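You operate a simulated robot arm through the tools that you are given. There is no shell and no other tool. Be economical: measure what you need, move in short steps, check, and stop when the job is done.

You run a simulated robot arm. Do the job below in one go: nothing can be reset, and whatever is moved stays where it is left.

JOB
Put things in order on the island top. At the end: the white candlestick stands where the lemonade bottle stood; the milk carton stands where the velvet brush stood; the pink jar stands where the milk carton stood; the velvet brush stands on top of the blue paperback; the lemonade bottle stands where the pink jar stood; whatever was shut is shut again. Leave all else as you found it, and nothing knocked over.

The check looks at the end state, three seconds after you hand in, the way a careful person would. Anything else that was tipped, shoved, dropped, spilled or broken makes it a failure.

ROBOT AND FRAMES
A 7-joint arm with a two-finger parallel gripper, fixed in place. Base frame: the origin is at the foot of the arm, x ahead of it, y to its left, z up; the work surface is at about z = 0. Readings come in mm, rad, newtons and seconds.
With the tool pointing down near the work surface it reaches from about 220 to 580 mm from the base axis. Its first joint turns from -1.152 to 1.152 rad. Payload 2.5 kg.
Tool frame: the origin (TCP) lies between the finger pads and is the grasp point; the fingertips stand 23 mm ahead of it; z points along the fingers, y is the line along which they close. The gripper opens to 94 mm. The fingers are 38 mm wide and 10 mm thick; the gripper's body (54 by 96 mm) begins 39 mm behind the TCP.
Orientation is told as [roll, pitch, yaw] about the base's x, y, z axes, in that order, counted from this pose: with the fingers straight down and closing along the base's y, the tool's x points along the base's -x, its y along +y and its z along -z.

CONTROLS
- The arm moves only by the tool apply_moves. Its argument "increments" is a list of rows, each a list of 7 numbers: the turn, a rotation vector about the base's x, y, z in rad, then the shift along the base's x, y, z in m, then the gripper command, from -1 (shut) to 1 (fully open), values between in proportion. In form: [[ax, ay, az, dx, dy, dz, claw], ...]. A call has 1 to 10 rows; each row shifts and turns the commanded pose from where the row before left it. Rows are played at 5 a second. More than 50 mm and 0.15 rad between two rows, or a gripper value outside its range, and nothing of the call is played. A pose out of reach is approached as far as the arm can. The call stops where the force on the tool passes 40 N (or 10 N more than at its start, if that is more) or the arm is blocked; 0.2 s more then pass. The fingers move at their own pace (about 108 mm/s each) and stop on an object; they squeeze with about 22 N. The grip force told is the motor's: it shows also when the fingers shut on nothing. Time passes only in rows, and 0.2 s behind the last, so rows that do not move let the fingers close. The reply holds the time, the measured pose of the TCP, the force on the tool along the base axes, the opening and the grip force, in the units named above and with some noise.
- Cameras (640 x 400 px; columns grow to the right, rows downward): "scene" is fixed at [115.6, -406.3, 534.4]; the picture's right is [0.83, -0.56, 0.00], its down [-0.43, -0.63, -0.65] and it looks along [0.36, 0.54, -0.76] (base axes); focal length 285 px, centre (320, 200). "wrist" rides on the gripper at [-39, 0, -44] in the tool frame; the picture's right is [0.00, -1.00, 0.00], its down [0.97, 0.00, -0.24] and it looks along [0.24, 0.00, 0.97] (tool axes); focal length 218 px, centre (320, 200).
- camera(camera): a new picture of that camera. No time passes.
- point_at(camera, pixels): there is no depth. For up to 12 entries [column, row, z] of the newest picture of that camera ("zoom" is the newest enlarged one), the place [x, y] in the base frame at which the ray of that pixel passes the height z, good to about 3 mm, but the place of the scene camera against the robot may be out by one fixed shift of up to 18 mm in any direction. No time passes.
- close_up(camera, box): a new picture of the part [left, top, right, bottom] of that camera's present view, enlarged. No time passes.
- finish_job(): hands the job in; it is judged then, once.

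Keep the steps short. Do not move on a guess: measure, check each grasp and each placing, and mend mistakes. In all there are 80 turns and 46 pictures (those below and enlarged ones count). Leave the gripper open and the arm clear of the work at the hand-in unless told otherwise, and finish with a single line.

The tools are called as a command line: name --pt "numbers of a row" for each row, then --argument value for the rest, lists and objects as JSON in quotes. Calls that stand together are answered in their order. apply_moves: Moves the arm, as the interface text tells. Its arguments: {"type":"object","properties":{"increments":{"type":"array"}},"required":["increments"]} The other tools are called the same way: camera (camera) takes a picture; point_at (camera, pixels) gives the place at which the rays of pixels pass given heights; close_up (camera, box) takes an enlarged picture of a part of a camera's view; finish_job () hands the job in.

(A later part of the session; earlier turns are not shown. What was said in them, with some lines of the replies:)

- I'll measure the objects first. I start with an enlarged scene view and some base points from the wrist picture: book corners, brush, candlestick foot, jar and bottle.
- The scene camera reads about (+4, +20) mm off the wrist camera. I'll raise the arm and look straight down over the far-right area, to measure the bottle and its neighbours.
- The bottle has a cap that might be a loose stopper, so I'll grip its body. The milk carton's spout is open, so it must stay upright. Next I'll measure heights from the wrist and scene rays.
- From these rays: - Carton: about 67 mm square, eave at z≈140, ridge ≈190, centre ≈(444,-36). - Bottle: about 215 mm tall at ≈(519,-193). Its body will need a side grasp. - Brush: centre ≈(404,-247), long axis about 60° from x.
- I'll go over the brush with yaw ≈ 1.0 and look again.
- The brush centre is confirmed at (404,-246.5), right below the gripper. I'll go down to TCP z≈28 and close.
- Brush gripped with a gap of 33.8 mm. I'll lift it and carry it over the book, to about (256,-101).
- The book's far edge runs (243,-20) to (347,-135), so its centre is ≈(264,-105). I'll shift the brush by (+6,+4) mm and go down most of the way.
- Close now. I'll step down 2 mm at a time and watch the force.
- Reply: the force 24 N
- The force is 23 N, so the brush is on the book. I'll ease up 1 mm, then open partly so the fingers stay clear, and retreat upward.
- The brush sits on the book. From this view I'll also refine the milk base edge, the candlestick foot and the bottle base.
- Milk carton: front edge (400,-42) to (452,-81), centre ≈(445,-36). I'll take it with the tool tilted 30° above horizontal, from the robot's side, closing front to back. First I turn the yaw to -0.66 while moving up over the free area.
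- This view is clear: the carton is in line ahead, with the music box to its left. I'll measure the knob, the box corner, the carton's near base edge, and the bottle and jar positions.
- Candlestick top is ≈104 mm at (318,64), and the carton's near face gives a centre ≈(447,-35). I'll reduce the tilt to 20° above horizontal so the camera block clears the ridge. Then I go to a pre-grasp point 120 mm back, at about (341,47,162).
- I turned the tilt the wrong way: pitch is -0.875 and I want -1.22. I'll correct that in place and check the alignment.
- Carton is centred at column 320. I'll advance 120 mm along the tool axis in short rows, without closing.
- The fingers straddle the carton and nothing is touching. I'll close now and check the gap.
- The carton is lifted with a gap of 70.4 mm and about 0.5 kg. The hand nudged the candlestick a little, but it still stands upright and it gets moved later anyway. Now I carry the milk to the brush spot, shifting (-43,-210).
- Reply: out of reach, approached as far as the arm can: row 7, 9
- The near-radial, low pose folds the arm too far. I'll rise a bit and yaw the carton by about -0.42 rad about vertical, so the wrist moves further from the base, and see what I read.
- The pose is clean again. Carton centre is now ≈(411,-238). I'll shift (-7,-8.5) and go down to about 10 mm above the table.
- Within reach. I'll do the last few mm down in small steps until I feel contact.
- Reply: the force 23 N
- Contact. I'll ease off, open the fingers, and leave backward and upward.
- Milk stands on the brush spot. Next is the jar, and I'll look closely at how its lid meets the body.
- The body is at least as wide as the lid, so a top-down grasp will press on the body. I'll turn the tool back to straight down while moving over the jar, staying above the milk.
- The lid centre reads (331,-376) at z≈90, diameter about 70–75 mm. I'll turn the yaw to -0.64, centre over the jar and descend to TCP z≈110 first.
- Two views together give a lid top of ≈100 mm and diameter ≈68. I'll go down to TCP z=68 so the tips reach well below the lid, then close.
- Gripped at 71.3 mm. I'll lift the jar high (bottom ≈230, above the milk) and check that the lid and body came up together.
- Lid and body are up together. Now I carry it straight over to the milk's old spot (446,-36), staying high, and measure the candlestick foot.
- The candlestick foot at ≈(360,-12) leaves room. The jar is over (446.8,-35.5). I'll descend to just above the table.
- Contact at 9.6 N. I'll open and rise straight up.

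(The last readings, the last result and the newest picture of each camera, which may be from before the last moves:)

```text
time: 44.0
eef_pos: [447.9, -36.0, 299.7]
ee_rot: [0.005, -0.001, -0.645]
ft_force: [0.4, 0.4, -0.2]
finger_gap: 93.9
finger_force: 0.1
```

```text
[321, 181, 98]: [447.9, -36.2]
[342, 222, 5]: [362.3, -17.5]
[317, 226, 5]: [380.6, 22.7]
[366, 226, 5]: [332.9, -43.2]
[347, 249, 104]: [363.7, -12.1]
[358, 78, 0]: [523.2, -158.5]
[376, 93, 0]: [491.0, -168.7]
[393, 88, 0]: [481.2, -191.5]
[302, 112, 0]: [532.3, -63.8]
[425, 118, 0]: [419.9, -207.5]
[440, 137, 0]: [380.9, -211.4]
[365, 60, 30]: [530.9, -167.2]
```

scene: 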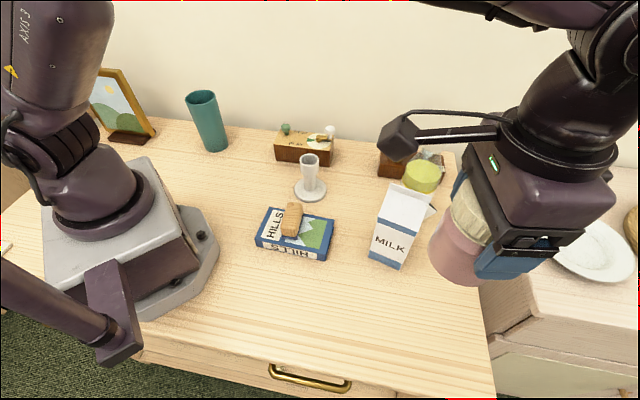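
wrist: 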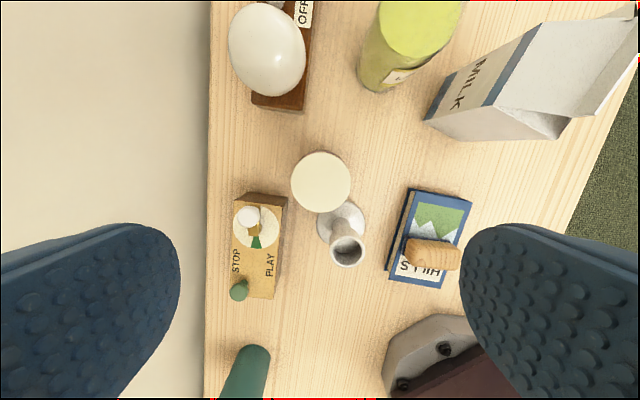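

Jar is placed at (447.9,-36.2). Bottle base circle: centre ≈(516.5,-191.5), radius ≈35, and the cap agrees. I'll turn the tool horizontal, heading -33°, up high. Then I'll lower it straight down so the fingers straddle the bottle body from behind.

apply_moves --pt "0 0 0.068 0 -0.01 0 1" --pt "-0.0778 -0.1198 0 0.003 -0.012 0 1" --pt "-0.0778 -0.1198 0 0.003 -0.012 0 1" --pt "-0.0778 -0.1198 0 0.003 -0.012 0 1" --pt "-0.0778 -0.1198 0 0.003 -0.012 0 1" --pt "-0.0778 -0.1198 0 0.003 -0.012 0 1" --pt "-0.0778 -0.1198 0 0.003 -0.012 0 1" --pt "-0.0778 -0.1198 0 0.003 -0.012 0 1" --pt "-0.0778 -0.1198 0 0.003 -0.012 0 1" --pt "-0.0778 -0.1198 0 0.003 -0.012 0 1"

apply_moves --pt "-0.0778 -0.1198 0 0.003 -0.012 0 1" --pt "-0.0778 -0.1198 0 0.003 -0.012 0 1" --pt "0 0 0 0 0 0 1"

camera --camera "wrist"

```text
time: 46.2
eef_pos: [474.6, -152.8, 300.5]
ee_rot: [0.002, -1.291, -0.571]
ft_force: [-1.4, -0.5, 0.9]
finger_gap: 94.0
finger_force: 0.0
```

```text
time: 47.0
eef_pos: [479.7, -177.4, 300.6]
ee_rot: [-2.629, -1.568, 2.058]
ft_force: [0.2, 0.4, -0.4]
finger_gap: 94.1
finger_force: 0.0
```

```text
9 pictures are left
```

wrist: 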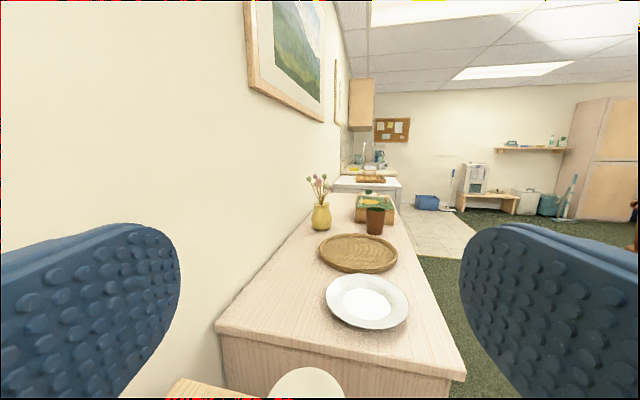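

point_at --camera "wrist" --pixels '[[306, 368, 215], [306, 368, 225], [306, 398, 215], [306, 398, 225]]'

```text
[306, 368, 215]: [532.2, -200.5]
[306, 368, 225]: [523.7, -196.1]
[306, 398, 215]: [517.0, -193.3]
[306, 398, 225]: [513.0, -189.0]
```

The cap lies exactly on my bottle axis laterally (within 1 mm). I'll shift to TCP (508,-186) and descend in two stages.

apply_moves --pt "0 0 0 0.014 -0.0045 0 1" --pt "0 0 0 0.0145 -0.0045 0 1" --pt "0 0 0 0 0 0 1" --pt "0 0 0 0 0 -0.03 1" --pt "0 0 0 0 0 -0.03 1" --pt "0 0 0 0 0 -0.03 1" --pt "0 0 0 0 0 0 1"

close_up --camera "scene" --box '[280, 80, 520, 230]'

camera --camera "wrist"

```text
time: 48.6
eef_pos: [509.7, -185.8, 210.3]
ee_rot: [-2.707, -1.572, 2.134]
ft_force: [0.4, 0.3, 0.1]
finger_gap: 94.1
finger_force: 0.1
```

```text
2.67 times, centred on (400, 155) of scene
```

zoom: 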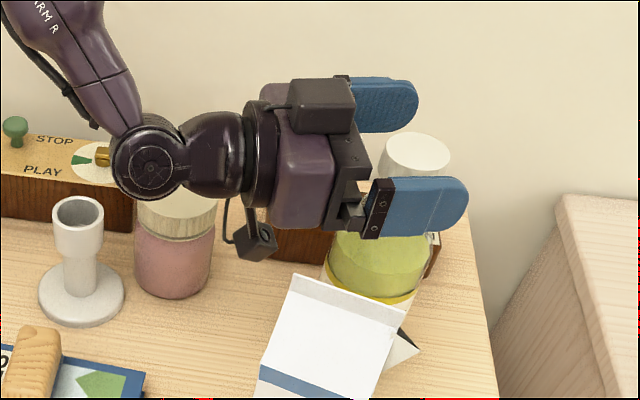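

```text
7 pictures are left
```

wrist: 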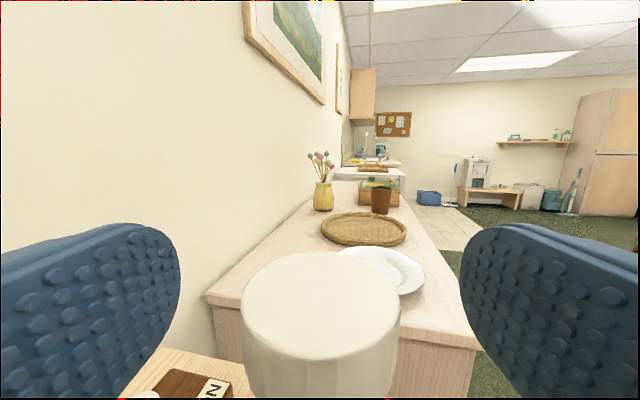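

A gadget hangs about 90 mm below the hand, and it was this that nudged the candlestick. I'll tilt 10° nose-down to lift it clear and grip at TCP z≈95, which puts the gadget at ≈20 mm. The cap is centred at column 321. Descending.

apply_moves --pt "0.0476 0.0732 0 0 0 0 1" --pt "0.0476 0.0732 0 0 0 0 1" --pt "0 0 0 0 0 -0.03 1" --pt "0 0 0 0 0 -0.03 1" --pt "0 0 0 0 0 -0.03 1" --pt "0 0 0 0 0 -0.025 1" --pt "0 0 0 0 0 0 1"

close_up --camera "scene" --box '[280, 100, 520, 250]'

```text
time: 50.0
eef_pos: [509.5, -187.2, 100.7]
ee_rot: [0.014, -1.401, -0.586]
ft_force: [-1.6, 0.6, 6.5]
finger_gap: 94.2
finger_force: 0.1
stopped in row 7: the force on the tool passed its limit (the readings are from after the stop); the commanded pose is now the measured one
```

```text
2.67 times, centred on (400, 175) of scene
```

zoom: 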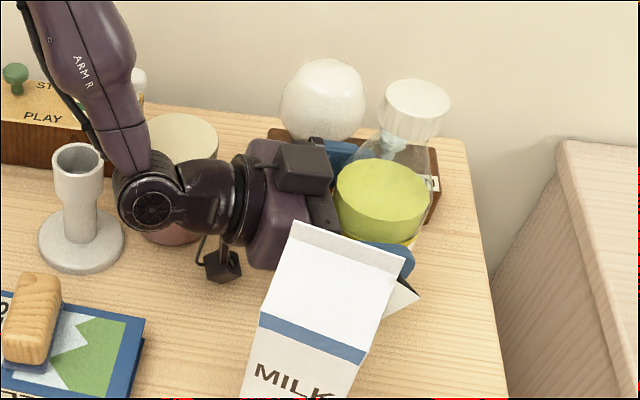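

The stop was the gadget touching the table; its ray gives z≈14. I'll raise 5 mm and close on the bottle there.

apply_moves --pt "0 0 0 0 0 0.005 1" --pt "0 0 0 0 0 0 1" --pt "0 0 0 0 0 0 -1" --pt "0 0 0 0 0 0 -1" --pt "0 0 0 0 0 0 -1"

```text
time: 51.2
eef_pos: [507.6, -187.1, 105.5]
ee_rot: [0.008, -1.398, -0.583]
ft_force: [0.2, -0.1, 0.3]
finger_gap: 70.2
finger_force: 21.9
```

Gripped at 70.2 mm. Lifting gently first, then high so the bottle's bottom passes over the milk.

apply_moves --pt "0 0 0 0 0 0.005 -1" --pt "0 0 0 0 0 0.01 -1" --pt "0 0 0 0 0 0.015 -1" --pt "0 0 0 0 0 0 -1"

apply_moves --pt "0 0 0 0 0 0.03 -1" --pt "0 0 0 0 0 0.04 -1" --pt "0 0 0 0 0 0.04 -1" --pt "0 0 0 0 0 0.04 -1" --pt "0 0 0 0 0 0.03 -1" --pt "0 0 0 0 0 0 -1"

```text
time: 52.2
eef_pos: [508.7, -186.2, 134.8]
ee_rot: [0.009, -1.397, -0.579]
ft_force: [0.0, 0.2, -5.4]
finger_gap: 69.9
finger_force: 21.6
```

```text
time: 53.6
eef_pos: [509.8, -186.5, 315.7]
ee_rot: [0.006, -1.398, -0.579]
ft_force: [-0.5, 0.2, -5.2]
finger_gap: 70.3
finger_force: 21.9
```

The bottle hangs well at about 0.5 kg. I'll move (-183,-183) at height to the jar's old spot (333,-375).

apply_moves --pt "0 0 0 -0.015 -0.015 0 -1" --pt "0 0 0 -0.026 -0.026 0 -1" --pt "0 0 0 -0.028 -0.028 0 -1" --pt "0 0 0 -0.03 -0.03 0 -1" --pt "0 0 0 -0.03 -0.03 0 -1" --pt "0 0 0 -0.028 -0.028 0 -1" --pt "0 0 0 -0.016 -0.016 0 -1" --pt "0 0 0 -0.01 -0.01 0 -1" --pt "0 0 0 0 0 0 -1"

apply_moves --pt "0 0 0 0 0 -0.03 -1" --pt "0 0 0 0 0 -0.035 -1" --pt "0 0 0 0 0 -0.035 -1" --pt "0 0 0 0 0 0 -1"

```text
time: 55.6
eef_pos: [326.6, -369.6, 317.3]
ee_rot: [0.012, -1.4, -0.584]
ft_force: [0.2, -0.2, -4.9]
finger_gap: 70.1
finger_force: 22.1
```

```text
time: 56.6
eef_pos: [325.8, -367.0, 215.6]
ee_rot: [0.011, -1.401, -0.582]
ft_force: [-0.9, -0.4, -5.5]
finger_gap: 69.8
finger_force: 21.7
```

apply_moves --pt "0 0 0 0 0 -0.03 -1" --pt "0 0 0 0 -0.001 -0.03 -1" --pt "0 0 0 0 0 -0.025 -1" --pt "0 0 0 0 0 -0.015 -1" --pt "0 0 0 0 0 0 -1"

camera --camera "scene"

```text
time: 57.8
eef_pos: [327.4, -369.8, 116.7]
ee_rot: [0.009, -1.4, -0.581]
ft_force: [0.4, -0.1, -5.6]
finger_gap: 70.1
finger_force: 21.8
```

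```text
5 pictures are left
```

scene: 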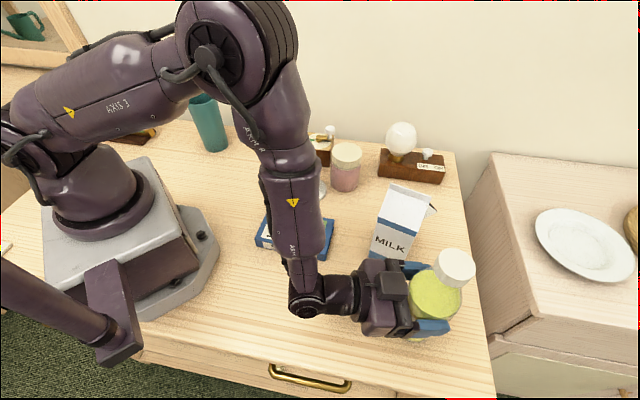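

Bottle hovers about 11 mm above the jar spot. Lowering in small steps.

apply_moves --pt "0 0 0 -0.001 0 -0.004 -1" --pt "0 0 0 0 0 -0.003 -1" --pt "0 0 0 0 0 -0.002 -1" --pt "0 0 0 0 0 0 -1"

apply_moves --pt "0 0 0 0 0 -0.001 -1" --pt "0 0 0 0 0 -0.001 -1" --pt "0 0 0 0 0 0 -1"

```text
time: 58.8
eef_pos: [325.7, -370.4, 106.5]
ee_rot: [0.013, -1.398, -0.585]
ft_force: [0.1, -0.2, -4.8]
finger_gap: 70.0
finger_force: 21.7
```

```text
time: 59.6
eef_pos: [325.7, -371.8, 105.4]
ee_rot: [0.01, -1.403, -0.58]
ft_force: [-1.1, 0.9, 0.7]
finger_gap: 70.0
finger_force: 22.1
```

The weight is now carried by the table. I'll open, then rise straight up clear of the cap.

apply_moves --pt "0 0 0 0 0 0 1" --pt "0 0 0 0 0 0 1" --pt "0 0 0 0 0 0 1" --pt "0 0 0 -0.003 0.002 0.02 1" --pt "0 0 0 -0.003 0.002 0.035 1" --pt "0 0 0 0 0 0.045 1" --pt "0 0 0 0 0 0.045 1" --pt "0 0 0 0 0 0.045 1" --pt "0 0 0 0 0 0.015 1" --pt "0 0 0 0 0 0 1"

```text
time: 61.8
eef_pos: [318.8, -366.9, 310.5]
ee_rot: [0.011, -1.4, -0.582]
ft_force: [0.9, 0.2, -0.2]
finger_gap: 93.8
finger_force: 0.1
```

Next the candlestick at (363,-12), top-down. I'll turn the tool straight down (yaw -0.58) while moving over at height, with the gripper partly open.

apply_moves --pt "0.077 0.1169 0 0.002 0.03 0.005 1" --pt "0.077 0.1169 0 0.0045 0.036 0 1" --pt "0.077 0.1169 0 0.0045 0.036 0 1" --pt "0.077 0.1169 0 0.0045 0.036 0 1" --pt "0.077 0.1169 0 0.0045 0.036 0 1" --pt "0.077 0.1169 0 0.0045 0.036 0 1" --pt "0.077 0.1169 0 0.0045 0.036 0 1" --pt "0.077 0.1169 0 0.0045 0.036 0 1" --pt "0.077 0.1169 0 0.0045 0.036 0 0.3" --pt "0.077 0.1169 0 0.005 0.036 0 0.3"

apply_moves --pt "0 0 0 0 0 -0.045 0.3" --pt "0 0 0 0 0 -0.045 0.3" --pt "0 0 0 0 0 -0.01 0.3" --pt "0 0 0 0 0 0 0.3"

camera --camera "wrist"

```text
time: 64.0
eef_pos: [361.2, -9.6, 313.9]
ee_rot: [0.009, 0.004, -0.582]
ft_force: [-0.6, 0.3, 0.0]
finger_gap: 60.8
finger_force: 0.1
```

```text
time: 65.0
eef_pos: [361.5, -12.6, 214.4]
ee_rot: [0.01, 0.001, -0.583]
ft_force: [0.2, 0.0, -0.2]
finger_gap: 61.0
finger_force: 0.0
```

```text
4 pictures are left
```

wrist: 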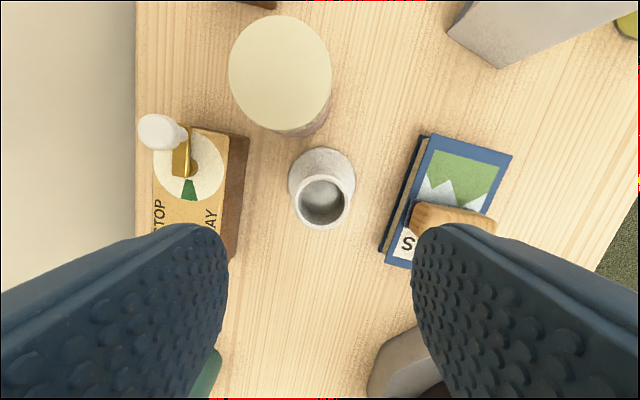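

point_at --camera "wrist" --pixels '[[322, 201, 100], [322, 201, 108], [295, 201, 104], [349, 201, 104], [321, 178, 5], [288, 180, 5], [355, 180, 5]]'

```text
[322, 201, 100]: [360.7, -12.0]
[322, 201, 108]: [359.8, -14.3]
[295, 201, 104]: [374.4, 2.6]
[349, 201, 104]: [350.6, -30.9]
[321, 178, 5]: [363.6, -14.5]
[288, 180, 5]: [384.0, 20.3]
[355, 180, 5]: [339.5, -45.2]
```

The cup centre (360.5,-13) is right below the TCP, cup about 40 mm wide. I'll descend to z≈86 and close.

apply_moves --pt "0 0 0 0 0 -0.045 0.3" --pt "0 0 0 0 0 -0.045 0.3" --pt "0 0 0 0 0 -0.038 0.3" --pt "0 0 0 0 0 0 0.3" --pt "0 0 0 0 0 0 -1" --pt "0 0 0 0 0 0 -1" --pt "0 0 0 0 0 0 -1"

apply_moves --pt "0 0 0 0 0 0.02 -1" --pt "0 0 0 0 0 0.04 -1" --pt "0 0 0 0 0 0.045 -1" --pt "0 0 0 0 0 0.045 -1" --pt "0 0 0 0 0 0 -1"

```text
time: 66.6
eef_pos: [361.9, -11.6, 87.1]
ee_rot: [0.011, 0.001, -0.582]
ft_force: [0.9, -0.4, 0.1]
finger_gap: 42.9
finger_force: 22.2
```

```text
time: 67.8
eef_pos: [361.7, -10.7, 239.8]
ee_rot: [0.011, 0.003, -0.581]
ft_force: [0.0, 0.1, -1.4]
finger_gap: 42.8
finger_force: 22.0
```

Lifted with a gap of 42.8 mm. I carry it to the bottle's old spot (516.5,-191.5), shifting (+155,-179), then lower it.

apply_moves --pt "0 0 0 0.02 -0.023 0 -1" --pt "0 0 0 0.027 -0.031 0 -1" --pt "0 0 0 0.027 -0.031 0 -1" --pt "0 0 0 0.027 -0.031 0 -1" --pt "0 0 0 0.027 -0.031 0 -1" --pt "0 0 0 0.027 -0.032 0 -1" --pt "0 0 0 0 0 0 -1" --pt "0 0 0 0 0 -0.04 -1" --pt "0 0 0 0 0 -0.04 -1" --pt "0 0 0 0 0 0 -1"

camera --camera "scene"

```text
time: 70.0
eef_pos: [514.9, -189.0, 156.1]
ee_rot: [0.011, 0.001, -0.582]
ft_force: [-0.1, -0.4, -1.2]
finger_gap: 42.7
finger_force: 21.6
```

```text
3 pictures are left
```

scene: 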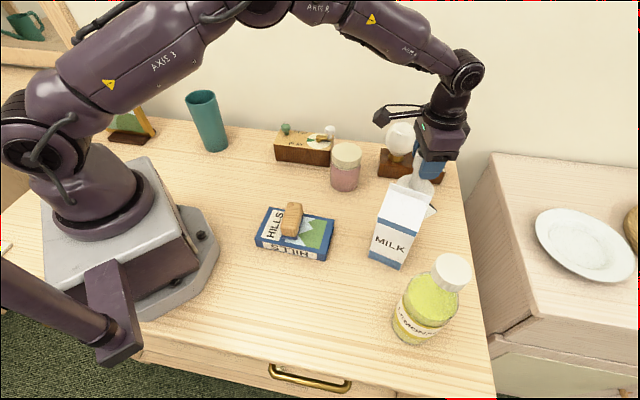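

All fine. Lowering to just above the table.

apply_moves --pt "0 0 0 0.001 -0.002 -0.03 -1" --pt "0 0 0 0 0 -0.025 -1" --pt "0 0 0 0 0 -0.01 -1" --pt "0 0 0 0 0 0 -1"

apply_moves --pt "0 0 0 0 0 -0.0015 -1" --pt "0 0 0 0 0 -0.001 -1" --pt "0 0 0 0 0 0 -1"

```text
time: 71.0
eef_pos: [516.4, -194.1, 90.7]
ee_rot: [0.011, 0.0, -0.583]
ft_force: [0.1, -0.2, -2.2]
finger_gap: 42.5
finger_force: 21.7
```

```text
time: 71.8
eef_pos: [517.6, -194.2, 89.2]
ee_rot: [0.011, 0.0, -0.584]
ft_force: [0.2, 0.3, -1.5]
finger_gap: 42.5
finger_force: 22.1
```

apply_moves --pt "0 0 0 0 0.001 -0.001 -1" --pt "0 0 0 0 0 0 -1"

apply_moves --pt "0 0 0 0 0 -0.001 -1" --pt "0 0 0 0 0 0 -1"

```text
time: 72.4
eef_pos: [516.5, -192.8, 87.7]
ee_rot: [0.01, 0.0, -0.584]
ft_force: [-0.2, -0.1, -1.1]
finger_gap: 42.4
finger_force: 22.1
```

```text
time: 73.0
eef_pos: [518.1, -193.6, 85.3]
ee_rot: [0.01, 0.001, -0.583]
ft_force: [-0.1, 0.2, -1.0]
finger_gap: 42.5
finger_force: 22.2
```

apply_moves --pt "0 0 0 0 0 -0.001 -1" --pt "0 0 0 0 0 0 -1"

```text
time: 73.6
eef_pos: [518.0, -192.7, 88.1]
ee_rot: [0.01, 0.001, -0.583]
ft_force: [-1.6, 0.2, 0.9]
finger_gap: 42.5
finger_force: 21.5
```

Contact: the force changed from -1.1 to +0.9 N. I'll open halfway, rise straight up, then open fully and move back clear.

apply_moves --pt "0 0 0 0 0 0 0.3" --pt "0 0 0 0 0 0 0.3" --pt "0 0 0 0 0 0.03 0.3" --pt "0 0 0 0 0 0.045 0.3" --pt "0 0 0 0 0 0.045 1" --pt "0 0 0 0 0 0.045 1" --pt "0 0 0 0 0 0.045 1" --pt "0 0 0 -0.04 0.025 0.01 1" --pt "0 0 0 -0.04 0.025 0 1" --pt "0 0 0 0 0 0 1"

camera --camera "wrist"

camera --camera "scene"

```text
time: 75.8
eef_pos: [438.7, -141.9, 307.2]
ee_rot: [0.01, -0.001, -0.584]
ft_force: [-0.2, 0.4, 0.3]
finger_gap: 94.0
finger_force: 0.1
```

```text
2 pictures are left
```

wrist: 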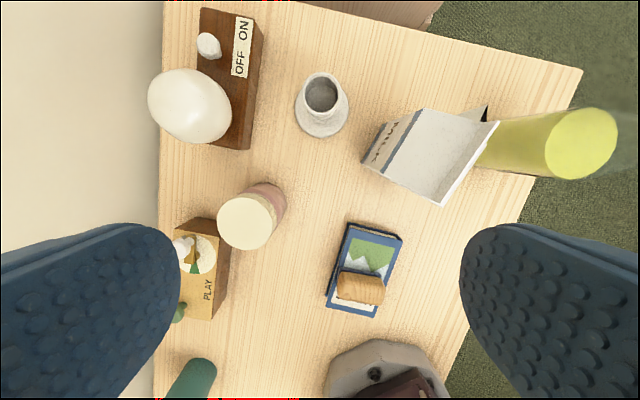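

```text
1 pictures are left
```

scene: 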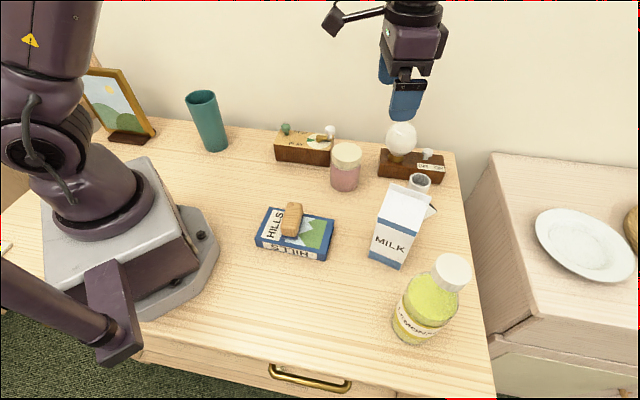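

point_at --camera "wrist" --pixels '[[321, 117, 5], [322, 92, 104], [249, 221, 98]]'

point_at --camera "scene" --pixels '[[413, 327, 0], [452, 265, 209]]'

```text
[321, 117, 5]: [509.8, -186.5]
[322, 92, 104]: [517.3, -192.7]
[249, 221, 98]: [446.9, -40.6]
```

```text
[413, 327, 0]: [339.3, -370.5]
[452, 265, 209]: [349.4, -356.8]
```

All five items stand upright at their measured targets, the surroundings look unchanged, the gripper is open and the arm is clear. Handing in.

finish_job

```text
The job is handed in.
```

All five items were upright and within about 10 mm of their target spots at my last check, and I opened nothing; the hand nudged the candlestick once before its own move, but it never tipped.
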